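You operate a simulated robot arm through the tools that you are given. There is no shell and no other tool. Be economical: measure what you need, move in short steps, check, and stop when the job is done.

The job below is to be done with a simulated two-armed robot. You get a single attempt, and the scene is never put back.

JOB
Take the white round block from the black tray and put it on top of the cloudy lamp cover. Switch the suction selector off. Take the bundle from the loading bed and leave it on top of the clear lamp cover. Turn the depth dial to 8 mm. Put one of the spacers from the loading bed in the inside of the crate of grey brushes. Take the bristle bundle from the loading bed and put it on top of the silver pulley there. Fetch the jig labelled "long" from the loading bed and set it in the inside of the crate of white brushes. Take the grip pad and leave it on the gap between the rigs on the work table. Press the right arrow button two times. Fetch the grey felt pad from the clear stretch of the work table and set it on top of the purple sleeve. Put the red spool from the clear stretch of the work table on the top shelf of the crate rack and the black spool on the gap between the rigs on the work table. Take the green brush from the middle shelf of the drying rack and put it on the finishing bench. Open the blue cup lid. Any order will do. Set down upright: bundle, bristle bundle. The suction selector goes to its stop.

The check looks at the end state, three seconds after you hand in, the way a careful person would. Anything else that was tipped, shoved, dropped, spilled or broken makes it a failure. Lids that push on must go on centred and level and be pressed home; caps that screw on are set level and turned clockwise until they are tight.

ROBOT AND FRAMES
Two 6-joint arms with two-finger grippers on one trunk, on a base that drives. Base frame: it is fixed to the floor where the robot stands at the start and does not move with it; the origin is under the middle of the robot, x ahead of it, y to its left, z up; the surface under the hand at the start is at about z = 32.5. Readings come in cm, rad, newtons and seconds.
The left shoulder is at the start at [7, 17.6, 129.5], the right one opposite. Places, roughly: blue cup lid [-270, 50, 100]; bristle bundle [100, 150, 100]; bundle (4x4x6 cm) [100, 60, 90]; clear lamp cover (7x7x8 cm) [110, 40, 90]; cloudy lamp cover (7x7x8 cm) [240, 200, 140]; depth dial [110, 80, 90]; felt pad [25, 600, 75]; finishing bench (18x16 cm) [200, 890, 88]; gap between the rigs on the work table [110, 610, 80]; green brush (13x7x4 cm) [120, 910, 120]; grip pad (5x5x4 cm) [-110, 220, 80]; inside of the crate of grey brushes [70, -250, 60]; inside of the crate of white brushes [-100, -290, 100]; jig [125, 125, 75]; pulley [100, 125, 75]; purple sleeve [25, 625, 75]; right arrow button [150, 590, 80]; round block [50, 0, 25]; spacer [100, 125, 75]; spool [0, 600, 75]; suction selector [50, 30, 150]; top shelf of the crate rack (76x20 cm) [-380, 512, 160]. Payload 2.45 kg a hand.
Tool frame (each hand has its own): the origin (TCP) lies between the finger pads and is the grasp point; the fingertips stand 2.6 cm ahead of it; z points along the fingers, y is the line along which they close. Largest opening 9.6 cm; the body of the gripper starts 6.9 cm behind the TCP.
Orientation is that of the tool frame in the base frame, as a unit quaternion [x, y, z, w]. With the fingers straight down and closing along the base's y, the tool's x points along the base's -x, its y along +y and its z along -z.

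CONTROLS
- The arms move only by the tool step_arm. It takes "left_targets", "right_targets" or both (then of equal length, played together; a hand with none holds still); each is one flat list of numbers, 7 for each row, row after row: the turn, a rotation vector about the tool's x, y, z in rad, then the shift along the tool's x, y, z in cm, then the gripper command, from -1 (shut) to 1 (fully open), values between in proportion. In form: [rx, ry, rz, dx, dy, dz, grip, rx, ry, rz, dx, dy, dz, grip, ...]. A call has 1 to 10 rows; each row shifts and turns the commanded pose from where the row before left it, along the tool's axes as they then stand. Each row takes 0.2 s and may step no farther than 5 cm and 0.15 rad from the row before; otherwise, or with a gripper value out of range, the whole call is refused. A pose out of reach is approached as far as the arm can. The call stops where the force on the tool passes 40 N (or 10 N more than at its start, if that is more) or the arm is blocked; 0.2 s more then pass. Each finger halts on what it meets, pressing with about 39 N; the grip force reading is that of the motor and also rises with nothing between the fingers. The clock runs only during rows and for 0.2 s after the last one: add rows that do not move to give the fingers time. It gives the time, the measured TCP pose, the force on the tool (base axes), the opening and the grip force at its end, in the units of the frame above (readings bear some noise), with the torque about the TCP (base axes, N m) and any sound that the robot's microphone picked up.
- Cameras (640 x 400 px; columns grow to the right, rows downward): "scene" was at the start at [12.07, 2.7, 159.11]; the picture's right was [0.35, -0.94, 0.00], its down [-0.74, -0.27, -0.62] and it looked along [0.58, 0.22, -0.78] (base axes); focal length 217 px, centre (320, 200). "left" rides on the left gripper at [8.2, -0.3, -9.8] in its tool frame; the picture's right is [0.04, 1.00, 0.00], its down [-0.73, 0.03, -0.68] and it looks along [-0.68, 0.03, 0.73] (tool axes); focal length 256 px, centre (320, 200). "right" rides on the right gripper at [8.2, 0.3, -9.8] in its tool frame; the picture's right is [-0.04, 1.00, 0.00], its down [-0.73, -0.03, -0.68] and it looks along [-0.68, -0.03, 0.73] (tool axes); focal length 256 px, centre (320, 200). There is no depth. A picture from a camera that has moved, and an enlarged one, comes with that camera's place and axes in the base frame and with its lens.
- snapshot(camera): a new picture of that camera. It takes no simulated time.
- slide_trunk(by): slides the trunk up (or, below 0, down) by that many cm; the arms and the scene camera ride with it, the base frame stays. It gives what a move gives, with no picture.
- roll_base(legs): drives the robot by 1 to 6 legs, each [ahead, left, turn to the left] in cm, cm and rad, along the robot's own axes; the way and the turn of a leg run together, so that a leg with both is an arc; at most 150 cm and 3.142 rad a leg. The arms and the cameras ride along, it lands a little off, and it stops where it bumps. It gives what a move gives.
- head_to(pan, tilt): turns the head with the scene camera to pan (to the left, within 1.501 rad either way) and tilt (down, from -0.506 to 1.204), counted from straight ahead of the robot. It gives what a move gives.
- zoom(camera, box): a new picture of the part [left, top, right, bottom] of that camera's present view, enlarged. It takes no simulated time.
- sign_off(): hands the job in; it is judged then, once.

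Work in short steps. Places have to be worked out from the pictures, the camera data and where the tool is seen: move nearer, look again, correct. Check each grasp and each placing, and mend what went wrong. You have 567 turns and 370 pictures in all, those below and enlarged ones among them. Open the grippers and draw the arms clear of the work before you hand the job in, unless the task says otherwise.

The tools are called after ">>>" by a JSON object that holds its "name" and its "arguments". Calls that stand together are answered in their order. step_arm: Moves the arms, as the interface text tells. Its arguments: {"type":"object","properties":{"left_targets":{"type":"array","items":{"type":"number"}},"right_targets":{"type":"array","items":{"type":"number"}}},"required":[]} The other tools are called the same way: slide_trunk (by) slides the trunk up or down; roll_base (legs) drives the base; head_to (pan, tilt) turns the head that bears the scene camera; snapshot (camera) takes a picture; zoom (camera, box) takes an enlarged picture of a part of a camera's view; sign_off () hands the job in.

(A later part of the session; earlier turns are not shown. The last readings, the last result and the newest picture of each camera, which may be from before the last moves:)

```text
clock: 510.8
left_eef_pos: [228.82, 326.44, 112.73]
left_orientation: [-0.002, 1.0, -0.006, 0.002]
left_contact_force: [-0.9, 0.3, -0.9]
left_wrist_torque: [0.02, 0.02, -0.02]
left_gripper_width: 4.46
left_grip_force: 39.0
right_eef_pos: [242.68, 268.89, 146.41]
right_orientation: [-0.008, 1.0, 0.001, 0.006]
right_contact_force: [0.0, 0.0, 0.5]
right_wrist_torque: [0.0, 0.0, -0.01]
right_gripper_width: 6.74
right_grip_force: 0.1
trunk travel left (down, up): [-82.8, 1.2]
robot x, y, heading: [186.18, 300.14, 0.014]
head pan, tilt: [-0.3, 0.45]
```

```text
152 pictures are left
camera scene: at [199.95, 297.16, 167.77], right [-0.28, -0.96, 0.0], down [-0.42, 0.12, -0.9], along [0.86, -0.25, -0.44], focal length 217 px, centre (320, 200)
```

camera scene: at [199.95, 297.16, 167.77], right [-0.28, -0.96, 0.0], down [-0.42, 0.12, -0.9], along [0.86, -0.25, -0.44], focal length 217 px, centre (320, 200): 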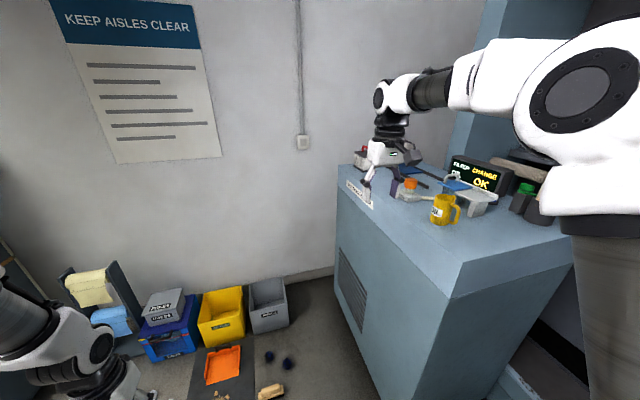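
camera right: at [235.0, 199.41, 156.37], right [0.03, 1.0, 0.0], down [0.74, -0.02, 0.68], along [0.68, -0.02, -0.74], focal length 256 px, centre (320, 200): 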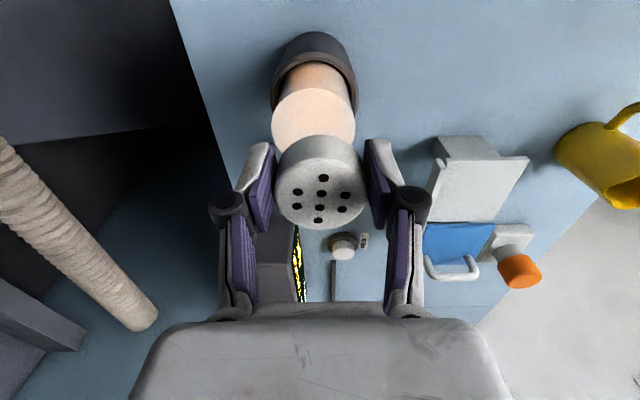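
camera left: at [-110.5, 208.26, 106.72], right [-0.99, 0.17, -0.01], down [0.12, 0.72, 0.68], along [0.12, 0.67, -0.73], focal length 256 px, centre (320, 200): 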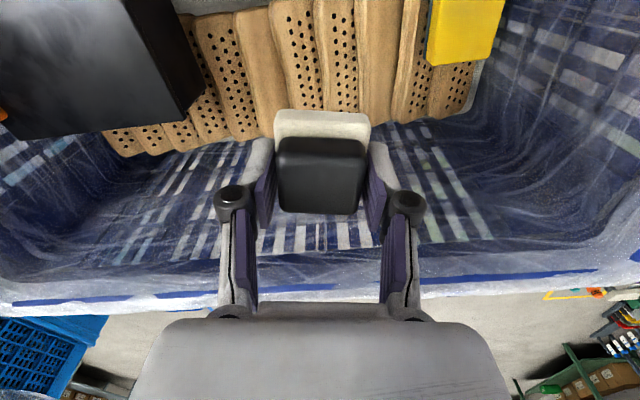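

I turn to face +y, lower and tuck the right hand, and approach the work table.

>>> {"name": "roll_base", "arguments": {"legs": [[0, 30, 0], [0, 0, 1.557]]}}

>>> {"name": "step_arm", "arguments": {"right_targets": [0, 0, 0, 0, 0, 4, 0, 0, 0, 0, 0, 0, 4, 0, 0, 0, 0, 0, 0, 4, 0, 0, 0, 0, 0, 0, 4, 0, 0, 0, 0, 0, 0, 4, 0, 0, 0, 0, 0, 0, 4, 0, 0, 0, 0, 3, 1, 4, 0, 0, 0, 0, 3, 1, 4, 0, 0, 0, 0, 3, 1, 0, 0]}}

>>> {"name": "roll_base", "arguments": {"legs": [[90, 0, 0], [60, 30, 0]]}}

>>> {"name": "head_to", "arguments": {"pan": 0.2, "tilt": 0.5}}

>>> {"name": "snapshot", "arguments": {"camera": "scene"}}

```text
clock: 516.7
left_eef_pos: [159.54, 372.39, 112.58]
left_orientation: [-0.704, 0.71, -0.003, 0.007]
left_contact_force: [0.0, 0.0, -0.3]
left_wrist_torque: [-0.02, 0.02, 0.02]
left_gripper_width: 4.48
left_grip_force: 39.1
right_eef_pos: [217.26, 385.73, 146.41]
right_orientation: [0.708, -0.706, -0.004, -0.004]
right_contact_force: [0.0, 0.2, -0.7]
right_wrist_torque: [0.01, -0.03, 0.0]
right_gripper_width: 6.73
right_grip_force: 0.0
trunk travel left (down, up): [-82.8, 1.2]
robot x, y, heading: [185.81, 329.9, 1.576]
head pan, tilt: [-0.3, 0.45]
```

```text
refused: row 7 steps farther than a row can; nothing moved
```

```text
clock: 524.8
left_eef_pos: [129.5, 523.77, 112.82]
left_orientation: [-0.703, 0.711, -0.003, 0.006]
left_contact_force: [0.3, -0.6, 0.0]
left_wrist_torque: [0.04, 0.02, 0.01]
left_gripper_width: 4.46
left_grip_force: 38.9
right_eef_pos: [187.32, 536.7, 146.56]
right_orientation: [0.708, -0.706, -0.004, -0.005]
right_contact_force: [-0.5, -0.5, 0.1]
right_wrist_torque: [0.0, 0.03, 0.03]
right_gripper_width: 6.74
right_grip_force: 0.1
trunk travel left (down, up): [-82.8, 1.2]
robot x, y, heading: [155.69, 480.88, 1.569]
head pan, tilt: [-0.3, 0.45]
```

```text
clock: 525.7
left_eef_pos: [129.38, 523.81, 112.62]
left_orientation: [-0.704, 0.711, -0.002, 0.006]
left_contact_force: [-0.7, 0.9, -0.2]
left_wrist_torque: [0.01, 0.0, 0.01]
left_gripper_width: 4.44
left_grip_force: 38.7
right_eef_pos: [187.11, 537.01, 146.47]
right_orientation: [0.707, -0.707, -0.005, -0.005]
right_contact_force: [-0.5, 0.5, 1.0]
right_wrist_torque: [-0.02, 0.01, -0.01]
right_gripper_width: 6.69
right_grip_force: 0.0
trunk travel left (down, up): [-82.8, 1.2]
robot x, y, heading: [155.14, 480.9, 1.573]
head pan, tilt: [0.201, 0.499]
```

```text
151 pictures are left
camera scene: at [153.71, 494.86, 167.32], right [0.98, 0.2, 0.0], down [0.09, -0.47, -0.88], along [-0.17, 0.86, -0.48], focal length 217 px, centre (320, 200)
```

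scene: 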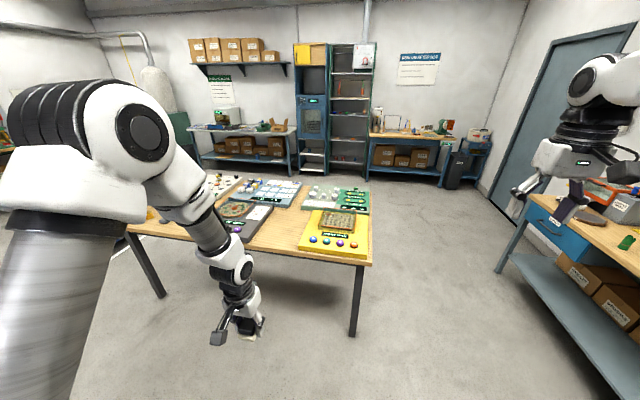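

The right hand is clear of the far bench. I lower and tuck it, and zoom on the work table.

>>> {"name": "step_arm", "arguments": {"right_targets": [0, 0, 0, 0, 0, 4.5, 0, 0, 0, 0, 0, 0, 4.5, 0, 0, 0, 0, 0, 0, 4.5, 0, 0, 0, 0, 0, 0, 4.5, 0, 0, 0, 0, 0, 0, 4.5, 0, 0, 0, 0, 0, 0, 4.5, 0, 0, 0, 0, 0, 0, 4.5, 0, 0, 0, 0, 4, 1, 0, 0, 0, 0, 0, 4, 1, 0, 0]}}

>>> {"name": "zoom", "arguments": {"camera": "scene", "box": [200, 165, 380, 275]}}

```text
clock: 527.7
left_eef_pos: [129.31, 523.68, 112.78]
left_orientation: [-0.703, 0.711, -0.002, 0.008]
left_contact_force: [-0.8, -0.8, -0.7]
left_wrist_torque: [0.02, 0.02, 0.0]
left_gripper_width: 4.47
left_grip_force: 38.7
right_eef_pos: [185.06, 529.05, 115.18]
right_orientation: [0.708, -0.706, -0.005, -0.005]
right_contact_force: [0.2, -0.3, 0.2]
right_wrist_torque: [0.0, 0.01, -0.01]
right_gripper_width: 4.77
right_grip_force: 0.1
trunk travel left (down, up): [-82.8, 1.2]
robot x, y, heading: [155.78, 480.73, 1.566]
head pan, tilt: [0.201, 0.499]
```

```text
3.56 times, centred on (290, 220) of scene
camera zoom: at [153.61, 494.43, 167.36], right [0.98, 0.2, 0.0], down [0.1, -0.47, -0.88], along [-0.17, 0.86, -0.48], focal length 770 px, centre (427, 129)
```

zoom: 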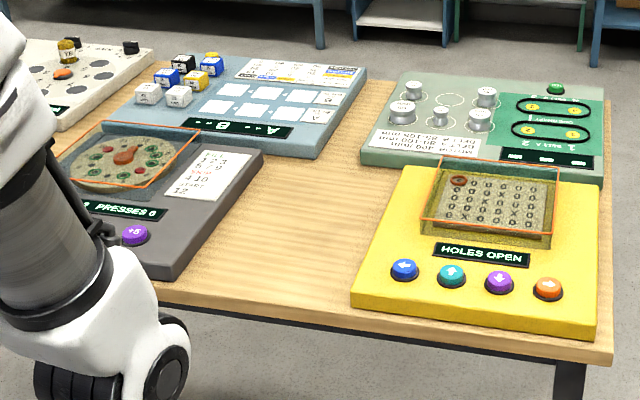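

>>> {"name": "zoom", "arguments": {"camera": "scene", "box": [300, 220, 370, 260]}}

>>> {"name": "head_to", "arguments": {"pan": 0.9, "tilt": 0.45}}

>>> {"name": "snapshot", "arguments": {"camera": "scene"}}

```text
9.14 times, centred on (335, 240) of scene
camera zoom: at [153.61, 494.43, 167.36], right [0.98, 0.2, 0.0], down [0.1, -0.47, -0.88], along [-0.17, 0.86, -0.48], focal length 1980 px, centre (183, -166)
```

zoom: 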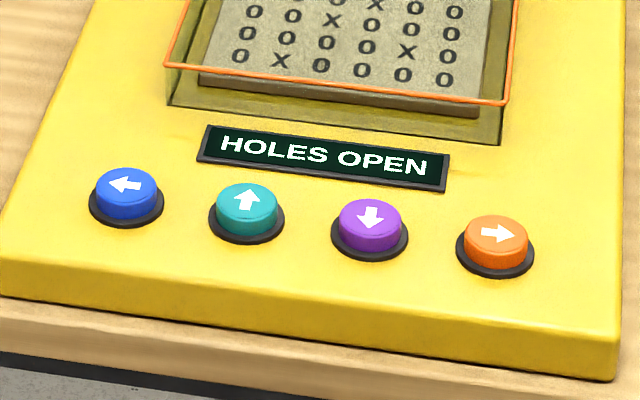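

```text
clock: 528.8
left_eef_pos: [129.39, 523.87, 112.7]
left_orientation: [-0.703, 0.711, -0.003, 0.006]
left_contact_force: [0.3, -0.4, -0.7]
left_wrist_torque: [-0.01, 0.01, -0.02]
left_gripper_width: 4.48
left_grip_force: 39.4
right_eef_pos: [185.14, 529.23, 114.92]
right_orientation: [0.707, -0.707, -0.005, -0.005]
right_contact_force: [-0.1, 0.5, -0.2]
right_wrist_torque: [0.0, -0.04, -0.01]
right_gripper_width: 4.79
right_grip_force: 0.0
trunk travel left (down, up): [-82.8, 1.2]
robot x, y, heading: [155.52, 480.75, 1.567]
head pan, tilt: [0.901, 0.45]
```

```text
148 pictures are left
camera scene: at [148.33, 491.58, 167.78], right [0.62, 0.78, 0.0], down [0.34, -0.27, -0.9], along [-0.7, 0.56, -0.44], focal length 217 px, centre (320, 200)
```

scene: 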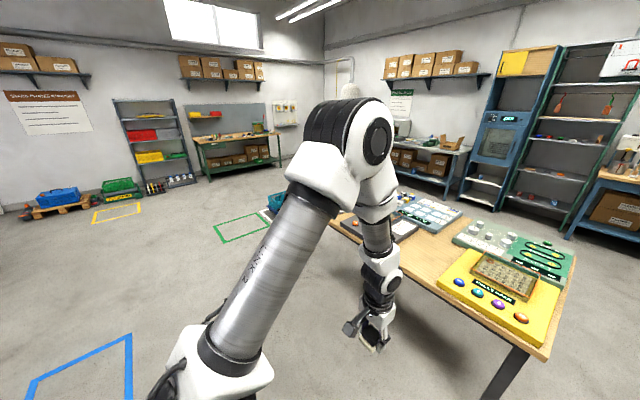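

The orange button is the right arrow (≈[154.3,599.6]); the gap between the grey and yellow rigs is x≈89–120 at y≈590–640. I drive up to [128,543].

>>> {"name": "roll_base", "arguments": {"legs": [[62, 27, 0]]}}

>>> {"name": "head_to", "arguments": {"pan": 0.1, "tilt": 0.85}}

>>> {"name": "snapshot", "arguments": {"camera": "scene"}}

>>> {"name": "snapshot", "arguments": {"camera": "left"}}

>>> {"name": "snapshot", "arguments": {"camera": "right"}}

```text
clock: 532.5
left_eef_pos: [101.96, 584.91, 112.65]
left_orientation: [-0.704, 0.71, -0.002, 0.006]
left_contact_force: [-0.4, -0.3, -0.9]
left_wrist_torque: [0.0, -0.01, -0.04]
left_gripper_width: 4.48
left_grip_force: 39.2
right_eef_pos: [157.55, 590.59, 115.06]
right_orientation: [0.709, -0.705, -0.004, -0.005]
right_contact_force: [0.4, -0.1, -0.2]
right_wrist_torque: [0.02, 0.01, 0.02]
right_gripper_width: 4.81
right_grip_force: 0.0
trunk travel left (down, up): [-82.8, 1.2]
robot x, y, heading: [128.33, 542.27, 1.573]
head pan, tilt: [0.901, 0.45]
```

```text
clock: 533.6
left_eef_pos: [102.0, 584.99, 112.79]
left_orientation: [-0.705, 0.709, -0.003, 0.007]
left_contact_force: [-0.6, -0.5, -1.7]
left_wrist_torque: [0.02, 0.02, 0.0]
left_gripper_width: 4.48
left_grip_force: 39.0
right_eef_pos: [157.63, 590.61, 114.97]
right_orientation: [0.71, -0.704, -0.005, -0.005]
right_contact_force: [0.2, 0.1, -0.4]
right_wrist_torque: [0.01, -0.05, 0.0]
right_gripper_width: 4.78
right_grip_force: 0.1
trunk travel left (down, up): [-82.8, 1.2]
robot x, y, heading: [128.31, 542.09, 1.577]
head pan, tilt: [0.099, 0.85]
```

```text
147 pictures are left
camera scene: at [127.43, 554.87, 164.34], right [0.99, 0.1, 0.0], down [0.08, -0.75, -0.66], along [-0.07, 0.66, -0.75], focal length 217 px, centre (320, 200)
```

scene: 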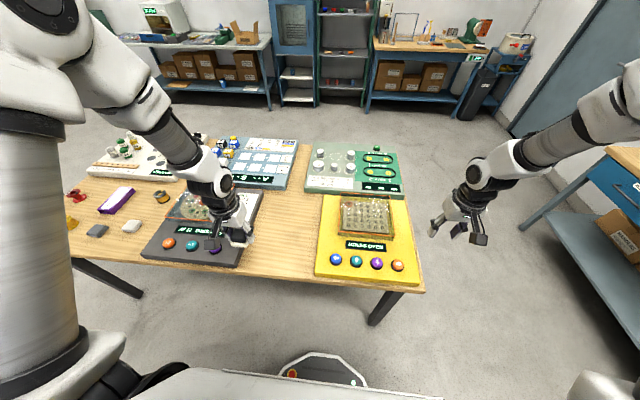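

```text
146 pictures are left
camera left: at [101.97, 576.85, 122.56], right [-1.0, -0.03, -0.01], down [-0.03, 0.73, 0.68], along [-0.01, 0.68, -0.73], focal length 256 px, centre (320, 200)
```

left: 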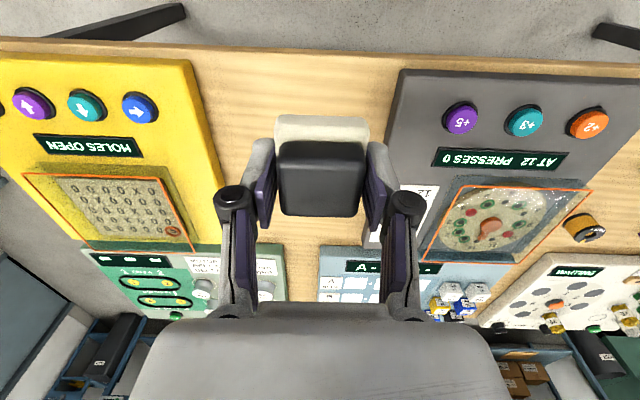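

```text
145 pictures are left
camera right: at [157.36, 582.31, 124.7], right [-1.0, 0.03, 0.0], down [0.02, 0.72, 0.69], along [0.02, 0.69, -0.73], focal length 256 px, centre (320, 200)
```

right: 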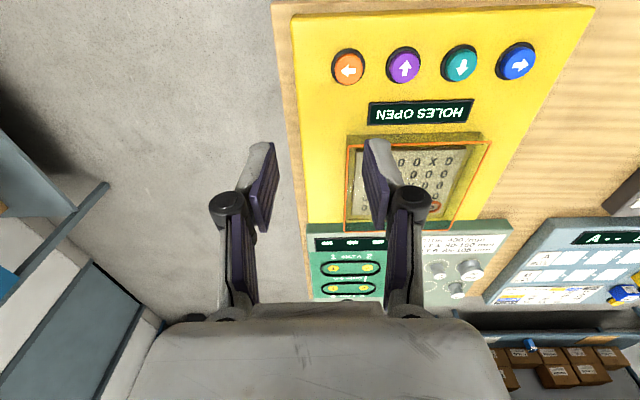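

The gap is clear. I bring the grip pad over [98,602] and lower it.

>>> {"name": "step_arm", "arguments": {"left_targets": [0, 0, 0, -4.25, 1, 0, -1, 0, 0, 0, -4.25, 1, 0, -1, 0, 0, 0, -4.25, 1, 0, -1, 0, 0, 0, -4.25, 1, 0, -1, 0, 0, 0, 0, 0, 4.5, -1, 0, 0, 0, 0, 0, 4.5, -1, 0, 0, 0, 0, 0, 4.5, -1, 0, 0, 0, 0, 0, 4.5, -1, 0, 0, 0, 0, 0, 4.5, -1, 0, 0, 0, 0, 0, 3, -1]}}

>>> {"name": "snapshot", "arguments": {"camera": "left"}}

```text
clock: 535.8
left_eef_pos: [98.32, 602.19, 87.18]
left_orientation: [-0.705, 0.709, -0.002, 0.007]
left_contact_force: [-0.2, -0.3, -0.7]
left_wrist_torque: [-0.03, 0.01, 0.01]
left_gripper_width: 4.45
left_grip_force: 39.2
right_eef_pos: [157.75, 590.74, 114.91]
right_orientation: [0.71, -0.705, -0.004, -0.005]
right_contact_force: [-0.9, 0.1, 0.1]
right_wrist_torque: [-0.03, 0.0, 0.03]
right_gripper_width: 4.84
right_grip_force: 0.1
trunk travel left (down, up): [-82.8, 1.2]
robot x, y, heading: [128.16, 542.25, 1.574]
head pan, tilt: [0.099, 0.85]
```

```text
144 pictures are left
camera left: at [98.3, 594.07, 97.04], right [-1.0, -0.03, -0.01], down [-0.03, 0.73, 0.68], along [-0.01, 0.68, -0.73], focal length 256 px, centre (320, 200)
```

left: 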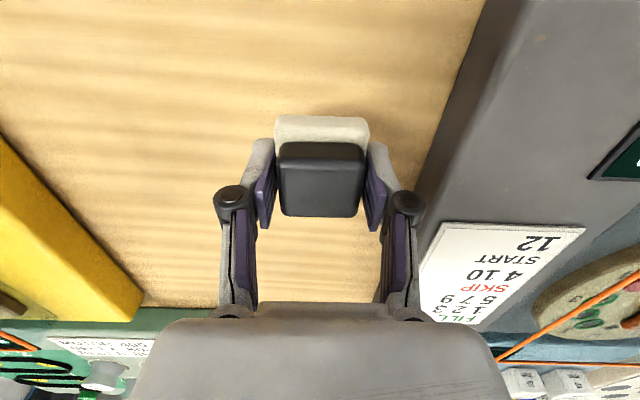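

>>> {"name": "step_arm", "arguments": {"left_targets": [0, 0, 0, 0, -1, 3, -1, 0, 0, 0, 0, 0, 1.5, -1, 0, 0, 0, 0, 0, 0, -1]}}

>>> {"name": "step_arm", "arguments": {"left_targets": [0, 0, 0, 0, 0, 0.5, -1, 0, 0, 0, 0, 0, 0.5, -1, 0, 0, 0, 0, 0, 0.5, -1, 0, 0, 0, 0, 0, 0.5, -1]}}

```text
clock: 536.6
left_eef_pos: [99.45, 602.08, 82.66]
left_orientation: [-0.705, 0.71, -0.002, 0.006]
left_contact_force: [-0.6, 0.7, -0.1]
left_wrist_torque: [-0.01, 0.0, 0.03]
left_gripper_width: 4.42
left_grip_force: 38.9
right_eef_pos: [157.61, 590.63, 114.98]
right_orientation: [0.71, -0.705, -0.005, -0.005]
right_contact_force: [-0.1, 0.2, -0.2]
right_wrist_torque: [0.03, 0.01, 0.02]
right_gripper_width: 4.83
right_grip_force: 0.1
trunk travel left (down, up): [-82.8, 1.2]
robot x, y, heading: [128.26, 542.01, 1.572]
head pan, tilt: [0.099, 0.85]
```

```text
clock: 537.2
left_eef_pos: [99.54, 602.18, 82.58]
left_orientation: [-0.705, 0.709, 0.002, 0.009]
left_contact_force: [-0.5, -13.2, 30.7]
left_wrist_torque: [-0.7, 0.62, 0.25]
left_gripper_width: 4.45
left_grip_force: 38.5
right_eef_pos: [157.84, 590.33, 115.15]
right_orientation: [0.709, -0.705, -0.007, -0.005]
right_contact_force: [-0.4, 0.8, 0.1]
right_wrist_torque: [-0.01, 0.0, -0.03]
right_gripper_width: 4.8
right_grip_force: 0.0
trunk travel left (down, up): [-82.8, 1.2]
robot x, y, heading: [128.17, 542.2, 1.568]
head pan, tilt: [0.099, 0.85]
stopped in row 3 (left hand): the force on the tool passed its limit at 48 N (the readings are from after the stop); the commanded pose is now the measured one
```

Contact. I ease off slightly, release and rise.

>>> {"name": "step_arm", "arguments": {"left_targets": [0, 0, 0, 0, 0, -0.3, -1, 0, 0, 0, 0, 0, 0, -1, 0, 0, 0, 0, 0, 0, 0, 0, 0, 0, 0, 0, 0, 0.5, 0, 0, 0, 0, 0, 0, 0.5, 0, 0, 0, 0, 0, -4, 0.5, 0, 0, 0, 0, 0, -4, 0.5, 0, 0, 0, 0, 0, -4, 0.5, 0, 0, 0, 0, 0, -4, 0.5]}}

>>> {"name": "snapshot", "arguments": {"camera": "left"}}

```text
clock: 539.2
left_eef_pos: [99.13, 602.23, 98.26]
left_orientation: [-0.705, 0.709, 0.0, 0.008]
left_contact_force: [0.0, -0.3, 0.1]
left_wrist_torque: [0.0, -0.01, 0.02]
left_gripper_width: 7.23
left_grip_force: 0.1
right_eef_pos: [157.71, 590.5, 115.01]
right_orientation: [0.71, -0.705, -0.004, -0.005]
right_contact_force: [-0.2, 0.1, -0.5]
right_wrist_torque: [0.02, -0.01, -0.01]
right_gripper_width: 4.79
right_grip_force: 0.1
trunk travel left (down, up): [-82.8, 1.2]
robot x, y, heading: [128.36, 542.07, 1.571]
head pan, tilt: [0.099, 0.85]
```

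```text
143 pictures are left
camera left: at [99.16, 594.03, 108.19], right [-1.0, -0.03, -0.01], down [-0.03, 0.73, 0.69], along [-0.01, 0.69, -0.73], focal length 256 px, centre (320, 200)
```

left: 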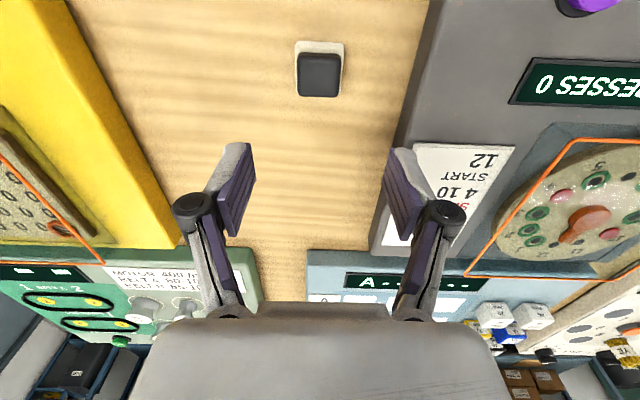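

Grip pad placed in the gap. Now the right arrow (orange) with the closed right hand: I move above it and check.

>>> {"name": "step_arm", "arguments": {"right_targets": [0, 0, 0, -2.6, 1.9, 0, -1, 0, 0, 0, -2.5, 1.8, 0, -1, 0, 0, 0, 0, 0, 4.5, -1, 0, 0, 0, 0, 0, 4.5, -1, 0, 0, 0, 0, 0, 4.5, -1, 0, 0, 0, 0, 0, 4.5, -1, 0, 0, 0, 0, 0, 4, -1]}}

>>> {"name": "snapshot", "arguments": {"camera": "right"}}

```text
clock: 540.8
left_eef_pos: [99.14, 602.5, 98.18]
left_orientation: [-0.705, 0.709, -0.002, 0.008]
left_contact_force: [0.5, 0.8, -0.2]
left_wrist_torque: [0.03, -0.04, 0.0]
left_gripper_width: 7.2
left_grip_force: 0.1
right_eef_pos: [153.95, 596.15, 92.95]
right_orientation: [0.709, -0.705, -0.005, -0.005]
right_contact_force: [-0.1, -0.3, 0.1]
right_wrist_torque: [0.01, -0.02, 0.01]
right_gripper_width: 0.04
right_grip_force: 28.9
trunk travel left (down, up): [-82.8, 1.2]
robot x, y, heading: [128.11, 541.51, 1.571]
head pan, tilt: [0.099, 0.85]
```

```text
142 pictures are left
camera right: at [153.57, 587.83, 102.64], right [-1.0, 0.03, 0.0], down [0.02, 0.72, 0.69], along [0.02, 0.69, -0.73], focal length 256 px, centre (320, 200)
```

right: 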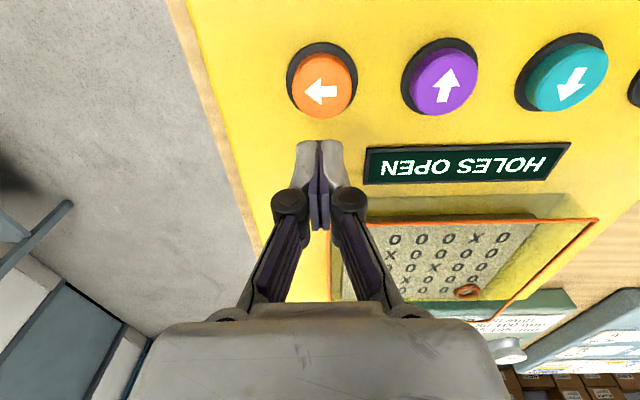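

>>> {"name": "step_arm", "arguments": {"right_targets": [0, 0, 0, 0.6, 0.3, 4, -1, 0, 0, 0, 0, 0, 3, -1, 0, 0, 0, 0, 0, 0, -1]}}

>>> {"name": "step_arm", "arguments": {"right_targets": [0, 0, 0, 0, 0, 0.3, -1, 0, 0, 0, 0, 0, 0.3, -1, 0, 0, 0, 0, 0, 0.3, -1, 0, 0, 0, 0, 0, 0.3, -1, 0, 0, 0, 0, 0, 0.3, -1, 0, 0, 0, 0, 0, 0.3, -1]}}

>>> {"name": "zoom", "arguments": {"camera": "right", "box": [240, 40, 480, 240]}}

```text
clock: 541.7
left_eef_pos: [98.72, 601.63, 98.68]
left_orientation: [-0.704, 0.71, 0.001, 0.012]
left_contact_force: [0.5, 0.7, 0.7]
left_wrist_torque: [0.0, -0.04, 0.01]
left_gripper_width: 7.2
left_grip_force: 0.1
right_eef_pos: [153.3, 596.1, 87.63]
right_orientation: [0.71, -0.704, -0.014, -0.017]
right_contact_force: [4.4, 0.8, 30.9]
right_wrist_torque: [-0.59, -0.12, 0.07]
right_gripper_width: 0.61
right_grip_force: 28.3
trunk travel left (down, up): [-82.8, 1.2]
robot x, y, heading: [128.18, 542.14, 1.57]
head pan, tilt: [0.099, 0.85]
heard: click
stopped in row 3 (right hand): the force on the tool passed its limit at 269 N (the readings are from after the stop); the commanded pose is now the measured one
```

```text
clock: 542.4
left_eef_pos: [98.89, 601.56, 98.61]
left_orientation: [-0.704, 0.71, 0.001, 0.012]
left_contact_force: [-0.8, 1.2, -0.4]
left_wrist_torque: [-0.1, -0.02, 0.04]
left_gripper_width: 7.18
left_grip_force: 0.1
right_eef_pos: [153.37, 596.8, 87.53]
right_orientation: [0.71, -0.704, -0.02, -0.022]
right_contact_force: [-2.7, -31.1, 243.2]
right_wrist_torque: [-2.45, 0.11, 0.1]
right_gripper_width: 0.6
right_grip_force: 28.6
trunk travel left (down, up): [-82.8, 1.2]
robot x, y, heading: [128.46, 542.08, 1.573]
head pan, tilt: [0.099, 0.85]
stopped in row 3 (right hand): the force on the tool passed its limit at 298 N (the readings are from after the stop); the commanded pose is now the measured one
```

```text
2.00 times, centred on (360, 140) of right
camera zoom: at [152.98, 588.03, 96.9], right [-1.0, 0.03, 0.0], down [0.02, 0.69, 0.72], along [0.03, 0.72, -0.69], focal length 512 px, centre (240, 320)
```

zoom: 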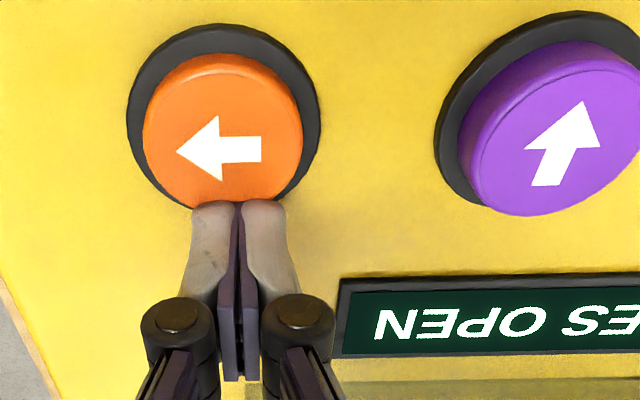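

One click was heard, but the tip was at the button's far edge and pressed hard. I rise, and re-aim: button centre ≈[153.7, 593.8, top 84.7].

>>> {"name": "step_arm", "arguments": {"right_targets": [0, 0, 0, 0, 0, -1, -1, 0, 0, 0, 0, 0, -2, -1, 0, 0, 0, 0, 0, 0, -1]}}

>>> {"name": "snapshot", "arguments": {"camera": "right"}}

>>> {"name": "zoom", "arguments": {"camera": "scene", "box": [300, 180, 430, 290]}}

```text
clock: 543.2
left_eef_pos: [99.07, 602.17, 98.22]
left_orientation: [-0.705, 0.71, 0.0, 0.009]
left_contact_force: [-0.2, -0.4, 0.0]
left_wrist_torque: [0.01, -0.01, -0.02]
left_gripper_width: 7.22
left_grip_force: 0.1
right_eef_pos: [153.63, 596.63, 89.62]
right_orientation: [0.708, -0.705, -0.016, -0.016]
right_contact_force: [0.0, -0.5, 0.3]
right_wrist_torque: [0.04, 0.02, 0.01]
right_gripper_width: 0.0
right_grip_force: 28.8
trunk travel left (down, up): [-82.8, 1.2]
robot x, y, heading: [128.29, 542.09, 1.574]
head pan, tilt: [0.099, 0.85]
```

```text
140 pictures are left
camera right: at [153.25, 588.08, 99.12], right [-1.0, 0.03, 0.0], down [0.02, 0.7, 0.71], along [0.02, 0.71, -0.7], focal length 256 px, centre (320, 200)
```

right: 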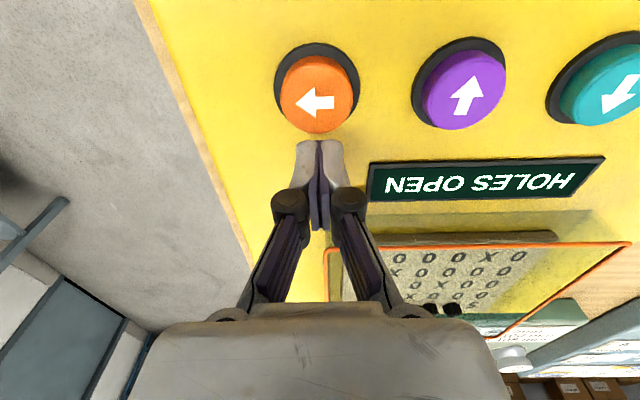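

```text
3.64 times, centred on (365, 235) of scene
camera zoom: at [127.35, 554.63, 164.32], right [0.99, 0.1, 0.0], down [0.08, -0.75, -0.66], along [-0.07, 0.66, -0.75], focal length 788 px, centre (156, 73)
```

zoom: 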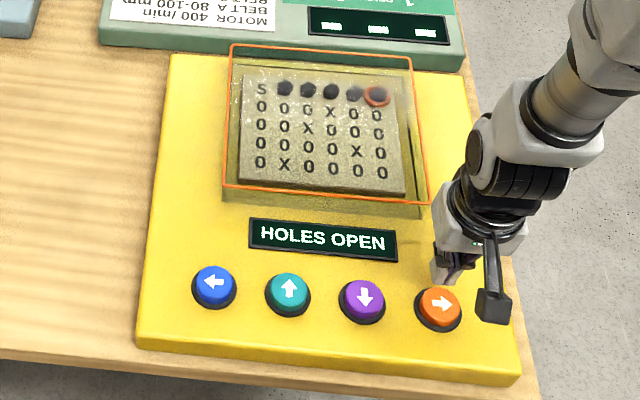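

The cursor ring seems to have moved several cells. I zoom in on the board.

>>> {"name": "zoom", "arguments": {"camera": "scene", "box": [338, 188, 394, 228]}}

```text
10.00 times, centred on (366, 208) of scene
camera zoom: at [127.35, 554.63, 164.32], right [0.99, 0.1, 0.0], down [0.08, -0.75, -0.66], along [-0.07, 0.66, -0.75], focal length 2166 px, centre (-140, 120)
```

zoom: 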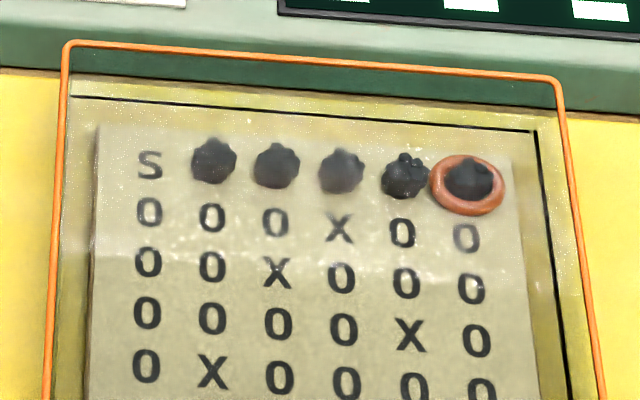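

Five holes got stitched instead of two (holding the button repeats). I'll step back with the left arrow using very short taps and see how the board reacts. First I raise both hands and shift the base left 20 cm.

>>> {"name": "step_arm", "arguments": {"left_targets": [0, 0, 0, 0, 0, -4, 0, 0, 0, 0, 0, 0, -4, 0, 0, 0, 0, 0, 0, -4, 0], "right_targets": [0, 0, 0, 0, 0, -4, -1, 0, 0, 0, 0, 0, -2, -1, 0, 0.03, 0, 0, 0, 0, -1]}}

>>> {"name": "roll_base", "arguments": {"legs": [[0, 20, 0]]}}

>>> {"name": "snapshot", "arguments": {"camera": "right"}}

```text
clock: 544.0
left_eef_pos: [99.22, 602.33, 110.13]
left_orientation: [-0.705, 0.709, 0.0, 0.009]
left_contact_force: [-0.1, 0.5, -0.1]
left_wrist_torque: [0.01, 0.0, 0.01]
left_gripper_width: 4.83
left_grip_force: 0.1
right_eef_pos: [153.74, 596.69, 95.59]
right_orientation: [0.709, -0.705, -0.004, -0.003]
right_contact_force: [-0.5, 0.3, -1.0]
right_wrist_torque: [-0.03, 0.0, -0.01]
right_gripper_width: 0.01
right_grip_force: 27.7
trunk travel left (down, up): [-82.8, 1.2]
robot x, y, heading: [128.12, 542.14, 1.573]
head pan, tilt: [0.099, 0.85]
```

```text
clock: 545.6
left_eef_pos: [79.07, 602.0, 110.2]
left_orientation: [-0.705, 0.709, 0.001, 0.008]
left_contact_force: [0.1, -0.1, 0.6]
left_wrist_torque: [-0.02, 0.03, 0.01]
left_gripper_width: 4.8
left_grip_force: 0.1
right_eef_pos: [133.83, 596.59, 95.59]
right_orientation: [0.71, -0.705, -0.004, -0.003]
right_contact_force: [0.7, 0.4, 0.7]
right_wrist_torque: [-0.01, 0.01, 0.01]
right_gripper_width: 0.0
right_grip_force: 28.8
trunk travel left (down, up): [-82.8, 1.2]
robot x, y, heading: [108.51, 541.84, 1.574]
head pan, tilt: [0.099, 0.85]
```

```text
137 pictures are left
camera right: at [133.48, 588.27, 105.28], right [-1.0, 0.03, 0.0], down [0.03, 0.72, 0.69], along [0.02, 0.69, -0.73], focal length 256 px, centre (320, 200)
```

right: 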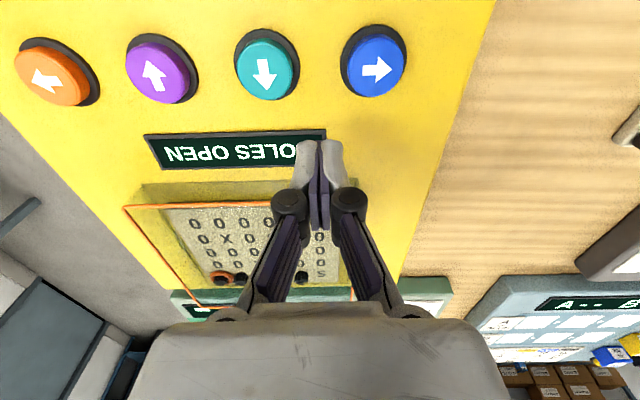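

>>> {"name": "step_arm", "arguments": {"right_targets": [0, 0, 0, 2.4, 4.3, 0, -1, 0, 0, 0, 0, 0, 4, -1, 0, 0, 0, 0, 0, 2.6, -1, 0, 0, 0, 0, 0, 0, -1]}}

>>> {"name": "zoom", "arguments": {"camera": "right", "box": [200, 40, 440, 240]}}

```text
clock: 546.6
left_eef_pos: [78.91, 601.96, 110.22]
left_orientation: [-0.705, 0.709, 0.0, 0.009]
left_contact_force: [-0.6, -0.1, -0.7]
left_wrist_torque: [0.01, 0.0, -0.01]
left_gripper_width: 4.81
left_grip_force: 0.1
right_eef_pos: [129.19, 594.23, 88.94]
right_orientation: [0.709, -0.705, -0.005, -0.006]
right_contact_force: [-0.7, -0.2, 0.5]
right_wrist_torque: [-0.01, -0.02, 0.02]
right_gripper_width: 0.0
right_grip_force: 28.9
trunk travel left (down, up): [-82.8, 1.2]
robot x, y, heading: [108.47, 541.66, 1.574]
head pan, tilt: [0.099, 0.85]
```

```text
2.00 times, centred on (320, 140) of right
camera zoom: at [128.86, 585.86, 98.72], right [-1.0, 0.03, 0.0], down [0.02, 0.72, 0.69], along [0.02, 0.69, -0.72], focal length 512 px, centre (320, 320)
```

zoom: 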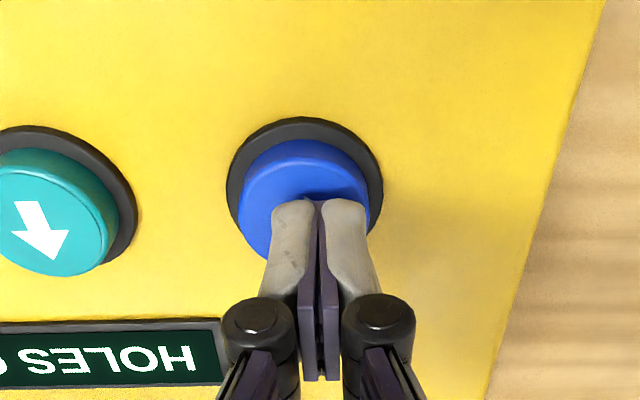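

I feel for contact in 0.3 cm steps, with an immediate lift.

>>> {"name": "step_arm", "arguments": {"right_targets": [0, 0, 0, 0, 0, 0.8, -1, 0, 0, 0, 0, 0, -0.6, -1]}}

>>> {"name": "step_arm", "arguments": {"right_targets": [0, 0, 0, 0, 0, 0.9, -1, 0, 0, 0, 0, 0, -0.9, -1]}}

```text
clock: 547.2
left_eef_pos: [78.98, 601.93, 110.31]
left_orientation: [-0.705, 0.709, 0.001, 0.008]
left_contact_force: [-0.7, -0.8, -0.1]
left_wrist_torque: [-0.01, 0.0, -0.02]
left_gripper_width: 4.82
left_grip_force: 0.0
right_eef_pos: [129.36, 594.29, 88.9]
right_orientation: [0.71, -0.705, -0.005, -0.005]
right_contact_force: [-0.3, -0.6, -0.1]
right_wrist_torque: [-0.02, 0.0, -0.01]
right_gripper_width: 0.01
right_grip_force: 28.6
trunk travel left (down, up): [-82.8, 1.2]
robot x, y, heading: [108.5, 541.77, 1.574]
head pan, tilt: [0.099, 0.85]
```

```text
clock: 547.8
left_eef_pos: [78.89, 602.02, 110.14]
left_orientation: [-0.705, 0.709, 0.0, 0.008]
left_contact_force: [-0.5, -0.4, 0.5]
left_wrist_torque: [0.02, -0.01, -0.01]
left_gripper_width: 4.83
left_grip_force: 0.0
right_eef_pos: [129.29, 594.21, 88.81]
right_orientation: [0.71, -0.704, -0.004, -0.005]
right_contact_force: [0.7, -0.1, 0.1]
right_wrist_torque: [-0.03, -0.03, 0.0]
right_gripper_width: 0.01
right_grip_force: 28.7
trunk travel left (down, up): [-82.8, 1.2]
robot x, y, heading: [108.32, 542.02, 1.577]
head pan, tilt: [0.099, 0.85]
```

>>> {"name": "step_arm", "arguments": {"right_targets": [0, 0, 0, 0, 0, 1.2, -1, 0, 0, 0, 0, 0, -1.2, -1]}}

>>> {"name": "step_arm", "arguments": {"right_targets": [0, 0, 0, 0, 0, 1.5, -1, 0, 0, 0, 0, 0, -1.5, -1]}}

>>> {"name": "zoom", "arguments": {"camera": "scene", "box": [370, 180, 470, 260]}}

```text
clock: 548.4
left_eef_pos: [78.97, 601.96, 110.1]
left_orientation: [-0.706, 0.709, 0.0, 0.009]
left_contact_force: [0.1, -0.4, 0.1]
left_wrist_torque: [0.01, 0.05, 0.01]
left_gripper_width: 4.78
left_grip_force: 0.0
right_eef_pos: [129.23, 594.12, 88.87]
right_orientation: [0.709, -0.705, -0.005, -0.004]
right_contact_force: [-0.4, 0.4, -0.3]
right_wrist_torque: [0.03, 0.05, -0.01]
right_gripper_width: 0.01
right_grip_force: 28.5
trunk travel left (down, up): [-82.8, 1.2]
robot x, y, heading: [108.13, 542.04, 1.573]
head pan, tilt: [0.099, 0.85]
heard: click
```

```text
clock: 549.0
left_eef_pos: [79.13, 601.97, 110.23]
left_orientation: [-0.705, 0.709, 0.0, 0.008]
left_contact_force: [-0.7, 0.5, 0.5]
left_wrist_torque: [0.05, 0.01, 0.03]
left_gripper_width: 4.78
left_grip_force: 0.1
right_eef_pos: [129.3, 594.23, 88.69]
right_orientation: [0.709, -0.705, -0.005, -0.004]
right_contact_force: [-0.9, -0.2, 0.1]
right_wrist_torque: [0.02, 0.02, 0.01]
right_gripper_width: 0.01
right_grip_force: 28.3
trunk travel left (down, up): [-82.8, 1.2]
robot x, y, heading: [108.55, 541.89, 1.581]
head pan, tilt: [0.099, 0.85]
heard: click
```

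```text
5.00 times, centred on (420, 220) of scene
camera zoom: at [107.46, 554.78, 164.32], right [0.99, 0.1, 0.0], down [0.08, -0.75, -0.66], along [-0.07, 0.66, -0.75], focal length 1083 px, centre (-180, 100)
```

zoom: 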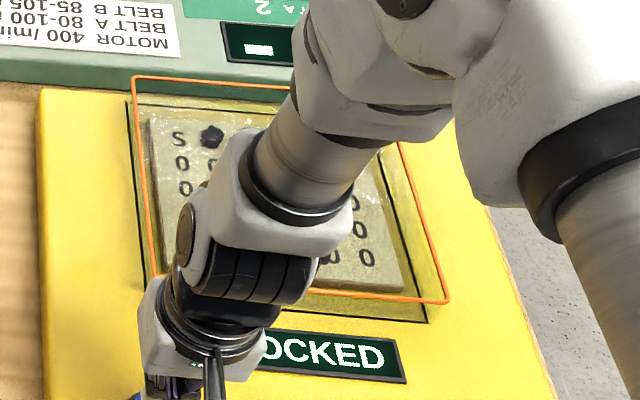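

Two clean clicks of the left arrow; the display changed to "…OCKED". I lift the hand away and read the board.

>>> {"name": "step_arm", "arguments": {"right_targets": [0, 0, 0, 0, 0, -4.5, -1, 0, 0, 0, 0, 0, -4.5, -1, 0, 0, 0, 0, -4, -3, -1, 0, 0, 0, 0, -4, -2, -1, 0, 0, 0, 0, -4, 0, -1, 0, 0, 0, 0, -4, 0, -1, 0, 0, 0, 0, -4, 0, -1]}}

>>> {"name": "zoom", "arguments": {"camera": "scene", "box": [370, 180, 470, 280]}}

```text
clock: 550.6
left_eef_pos: [79.18, 601.97, 110.34]
left_orientation: [-0.705, 0.709, 0.001, 0.008]
left_contact_force: [-0.1, 0.4, 0.3]
left_wrist_torque: [0.0, 0.01, 0.01]
left_gripper_width: 4.79
left_grip_force: 0.1
right_eef_pos: [149.63, 594.2, 102.74]
right_orientation: [0.71, -0.705, -0.005, -0.004]
right_contact_force: [0.4, 0.2, 0.0]
right_wrist_torque: [0.0, 0.02, 0.02]
right_gripper_width: 0.02
right_grip_force: 28.4
trunk travel left (down, up): [-82.8, 1.2]
robot x, y, heading: [108.24, 541.92, 1.576]
head pan, tilt: [0.099, 0.85]
```

```text
4.00 times, centred on (420, 230) of scene
camera zoom: at [107.8, 554.71, 164.34], right [0.99, 0.1, 0.0], down [0.08, -0.75, -0.66], along [-0.07, 0.66, -0.75], focal length 866 px, centre (-80, 80)
```

zoom: 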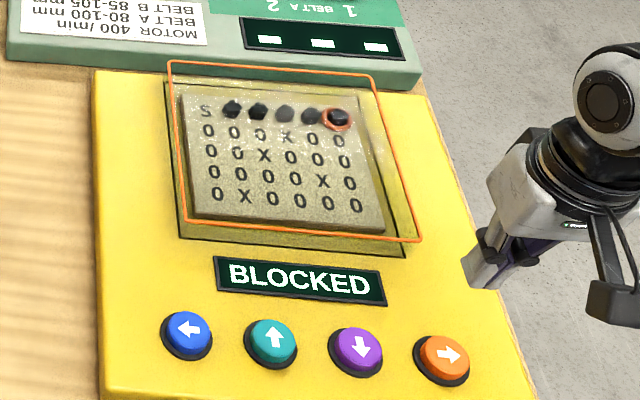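

It is a sliding puzzle: one press runs to the end ("BLOCKED" when it can't move). So the right arrow has had exactly one press; I give it one more short tap.

>>> {"name": "step_arm", "arguments": {"right_targets": [0, 0, 0, 0, -3.9, 0, -1, 0, 0, 0, 0, 0, 4.5, -1, 0, 0, 0, 0, 0, 4.5, -1, 0, 0, 0, 0, 0, 4.4, -1, 0, 0, 0, 0, 0, 0, -1]}}

>>> {"name": "zoom", "arguments": {"camera": "right", "box": [200, 40, 440, 240]}}

```text
clock: 551.8
left_eef_pos: [79.09, 602.03, 110.14]
left_orientation: [-0.705, 0.709, 0.0, 0.009]
left_contact_force: [-0.3, 0.2, -0.3]
left_wrist_torque: [0.03, 0.03, -0.02]
left_gripper_width: 4.79
left_grip_force: 0.1
right_eef_pos: [153.18, 594.44, 89.34]
right_orientation: [0.71, -0.704, -0.005, -0.005]
right_contact_force: [0.0, -0.1, -0.2]
right_wrist_torque: [-0.02, 0.02, 0.03]
right_gripper_width: 0.0
right_grip_force: 28.6
trunk travel left (down, up): [-82.8, 1.2]
robot x, y, heading: [108.24, 542.13, 1.579]
head pan, tilt: [0.099, 0.85]
```

```text
2.00 times, centred on (320, 140) of right
camera zoom: at [152.92, 586.03, 99.06], right [-1.0, 0.03, 0.0], down [0.02, 0.72, 0.69], along [0.02, 0.69, -0.72], focal length 512 px, centre (320, 320)
```

zoom: 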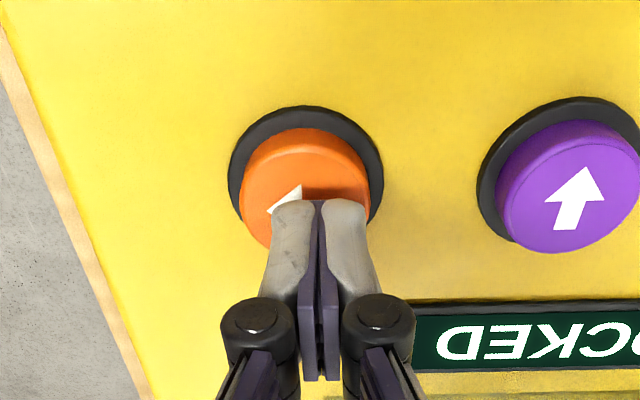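

>>> {"name": "step_arm", "arguments": {"right_targets": [0, 0, 0, 0, 0, 1.7, -1, 0, 0, 0, 0, 0, -1.7, -1]}}

```text
clock: 552.4
left_eef_pos: [79.16, 602.07, 110.22]
left_orientation: [-0.705, 0.709, 0.001, 0.009]
left_contact_force: [0.0, 0.4, -0.4]
left_wrist_torque: [0.03, 0.0, 0.01]
left_gripper_width: 4.82
left_grip_force: 0.1
right_eef_pos: [153.28, 594.38, 89.28]
right_orientation: [0.71, -0.704, -0.005, -0.005]
right_contact_force: [0.1, -0.6, 0.4]
right_wrist_torque: [0.03, -0.03, 0.02]
right_gripper_width: 0.0
right_grip_force: 28.6
trunk travel left (down, up): [-82.8, 1.2]
robot x, y, heading: [108.38, 541.92, 1.577]
head pan, tilt: [0.099, 0.85]
```

>>> {"name": "step_arm", "arguments": {"right_targets": [0, 0, 0, 0, 0, 1.9, -1, 0, 0, 0, 0, 0, -1.9, -1]}}

```text
clock: 553.0
left_eef_pos: [78.97, 602.04, 110.26]
left_orientation: [-0.705, 0.709, 0.0, 0.009]
left_contact_force: [0.1, -1.2, 0.1]
left_wrist_torque: [0.02, 0.01, -0.04]
left_gripper_width: 4.82
left_grip_force: 0.1
right_eef_pos: [153.23, 594.37, 89.45]
right_orientation: [0.709, -0.705, -0.005, -0.005]
right_contact_force: [0.0, -0.3, 0.9]
right_wrist_torque: [0.03, 0.0, -0.02]
right_gripper_width: 0.01
right_grip_force: 29.2
trunk travel left (down, up): [-82.8, 1.2]
robot x, y, heading: [108.43, 542.25, 1.572]
head pan, tilt: [0.099, 0.85]
heard: click
```

Click: the right arrow has now been pressed twice. I raise the hand and shift left to the clear stretch with the pads and spools.

>>> {"name": "step_arm", "arguments": {"right_targets": [0, 0, 0, 0, 0, -4.5, -0.5, 0, 0, 0, 0, 0, -4.5, 0, 0, 0, 0, 2, 0, -4, 0, 0, 0, 0, 2, 0, -4, 0]}}

>>> {"name": "roll_base", "arguments": {"legs": [[0, 68, 0]]}}

>>> {"name": "snapshot", "arguments": {"camera": "scene"}}

>>> {"name": "zoom", "arguments": {"camera": "scene", "box": [230, 160, 420, 290]}}

```text
clock: 554.0
left_eef_pos: [79.01, 601.74, 110.33]
left_orientation: [-0.704, 0.71, 0.001, 0.009]
left_contact_force: [-0.1, 0.5, 0.6]
left_wrist_torque: [0.02, -0.02, 0.02]
left_gripper_width: 4.81
left_grip_force: 0.2
right_eef_pos: [153.38, 590.12, 106.21]
right_orientation: [0.71, -0.704, -0.005, -0.005]
right_contact_force: [0.5, -0.4, 0.0]
right_wrist_torque: [0.02, 0.0, 0.04]
right_gripper_width: 4.81
right_grip_force: 0.0
trunk travel left (down, up): [-82.8, 1.2]
robot x, y, heading: [108.05, 541.68, 1.577]
head pan, tilt: [0.099, 0.85]
```

```text
clock: 557.7
left_eef_pos: [11.18, 601.91, 110.13]
left_orientation: [-0.704, 0.71, 0.001, 0.008]
left_contact_force: [-0.1, 0.1, 0.9]
left_wrist_torque: [-0.01, -0.02, 0.03]
left_gripper_width: 4.8
left_grip_force: 0.0
right_eef_pos: [85.53, 589.94, 106.15]
right_orientation: [0.709, -0.705, -0.005, -0.003]
right_contact_force: [-0.9, 0.8, 0.6]
right_wrist_torque: [-0.01, 0.02, 0.01]
right_gripper_width: 4.81
right_grip_force: 0.0
trunk travel left (down, up): [-82.8, 1.2]
robot x, y, heading: [40.04, 541.79, 1.576]
head pan, tilt: [0.099, 0.85]
```

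```text
132 pictures are left
camera scene: at [39.56, 554.52, 164.33], right [0.99, 0.1, 0.0], down [0.08, -0.75, -0.66], along [-0.07, 0.66, -0.75], focal length 217 px, centre (320, 200)
```

scene: 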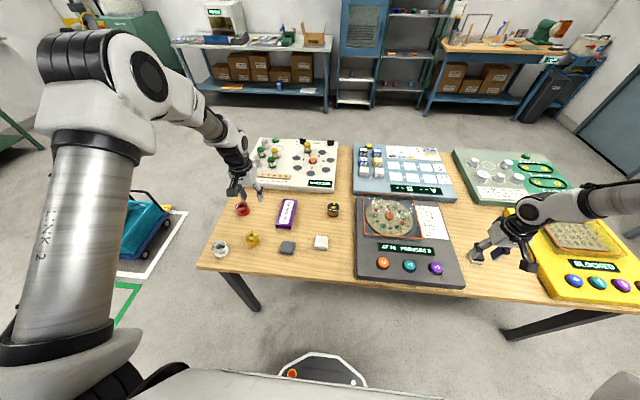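

```text
3.08 times, centred on (325, 225) of scene
camera zoom: at [39.56, 554.52, 164.33], right [0.99, 0.1, 0.0], down [0.08, -0.75, -0.66], along [-0.07, 0.66, -0.75], focal length 666 px, centre (305, 123)
```

zoom: 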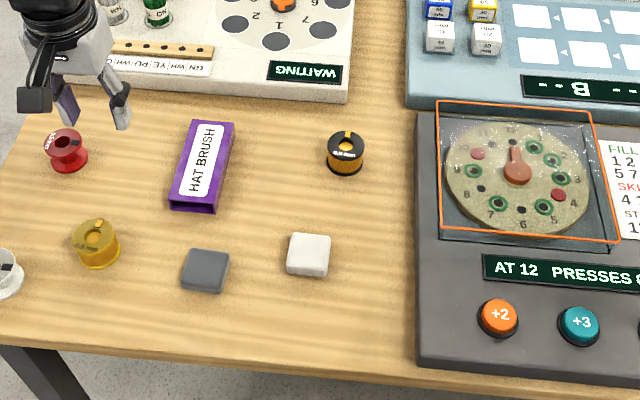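

All items are visible: grey felt pad ≈[20.5,600.5], purple sleeve ≈[16.3,619], black spool ≈[39,623.7], red spool ≈[−6.3,619]. I take the left hand over the grey pad.

>>> {"name": "step_arm", "arguments": {"left_targets": [0, 0, 0, 0.7, -4.6, 0, 0.7, 0, 0, 0, 0.7, -4.6, 0, 0.7, 0, 0, 0, 0, 0, 4, 0.7, 0, 0, 0, 0, 0, 4, 0.7, 0, 0, 0, 0, 0, 4, 0.7, 0, 0, 0, 0, 0, 0, 0.7]}}

>>> {"name": "snapshot", "arguments": {"camera": "left"}}

```text
clock: 559.1
left_eef_pos: [20.53, 600.66, 98.2]
left_orientation: [-0.704, 0.71, 0.0, 0.009]
left_contact_force: [0.2, -0.8, 0.1]
left_wrist_torque: [0.02, 0.03, -0.02]
left_gripper_width: 8.18
left_grip_force: 0.0
right_eef_pos: [85.4, 589.87, 106.23]
right_orientation: [0.709, -0.706, -0.005, -0.004]
right_contact_force: [-0.6, -0.4, 0.4]
right_wrist_torque: [0.02, 0.0, -0.04]
right_gripper_width: 4.8
right_grip_force: 0.0
trunk travel left (down, up): [-82.8, 1.2]
robot x, y, heading: [40.57, 541.77, 1.57]
head pan, tilt: [0.099, 0.85]
```

```text
130 pictures are left
camera left: at [20.52, 592.43, 108.02], right [-1.0, -0.03, -0.01], down [-0.03, 0.73, 0.69], along [-0.01, 0.69, -0.73], focal length 256 px, centre (320, 200)
```

left: 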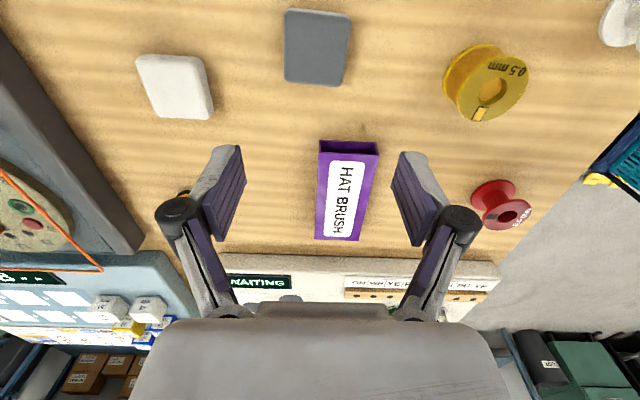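

>>> {"name": "step_arm", "arguments": {"left_targets": [0, 0, 0, 1.5, -0.5, 4, 0.7, 0, 0, 0, 0, 0, 4.5, 0.7, 0, 0, 0, 0, 0, 4.5, 0.7, 0, 0, 0, 0, 0, 0, 0.7]}}

>>> {"name": "snapshot", "arguments": {"camera": "left"}}

```text
clock: 560.1
left_eef_pos: [21.14, 599.25, 85.39]
left_orientation: [-0.704, 0.71, 0.001, 0.007]
left_contact_force: [0.0, -0.2, 0.0]
left_wrist_torque: [0.01, 0.0, -0.02]
left_gripper_width: 8.17
left_grip_force: 0.0
right_eef_pos: [85.39, 589.9, 106.19]
right_orientation: [0.709, -0.706, -0.005, -0.005]
right_contact_force: [0.0, 0.6, 0.2]
right_wrist_torque: [0.04, 0.03, 0.02]
right_gripper_width: 4.81
right_grip_force: 0.2
trunk travel left (down, up): [-82.8, 1.2]
robot x, y, heading: [40.23, 541.35, 1.576]
head pan, tilt: [0.099, 0.85]
```

```text
129 pictures are left
camera left: at [21.21, 591.04, 95.08], right [-1.0, -0.03, -0.01], down [-0.03, 0.73, 0.69], along [-0.01, 0.69, -0.73], focal length 256 px, centre (320, 200)
```

left: 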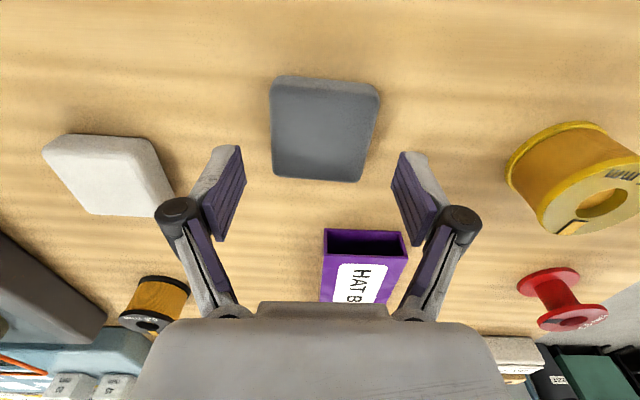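

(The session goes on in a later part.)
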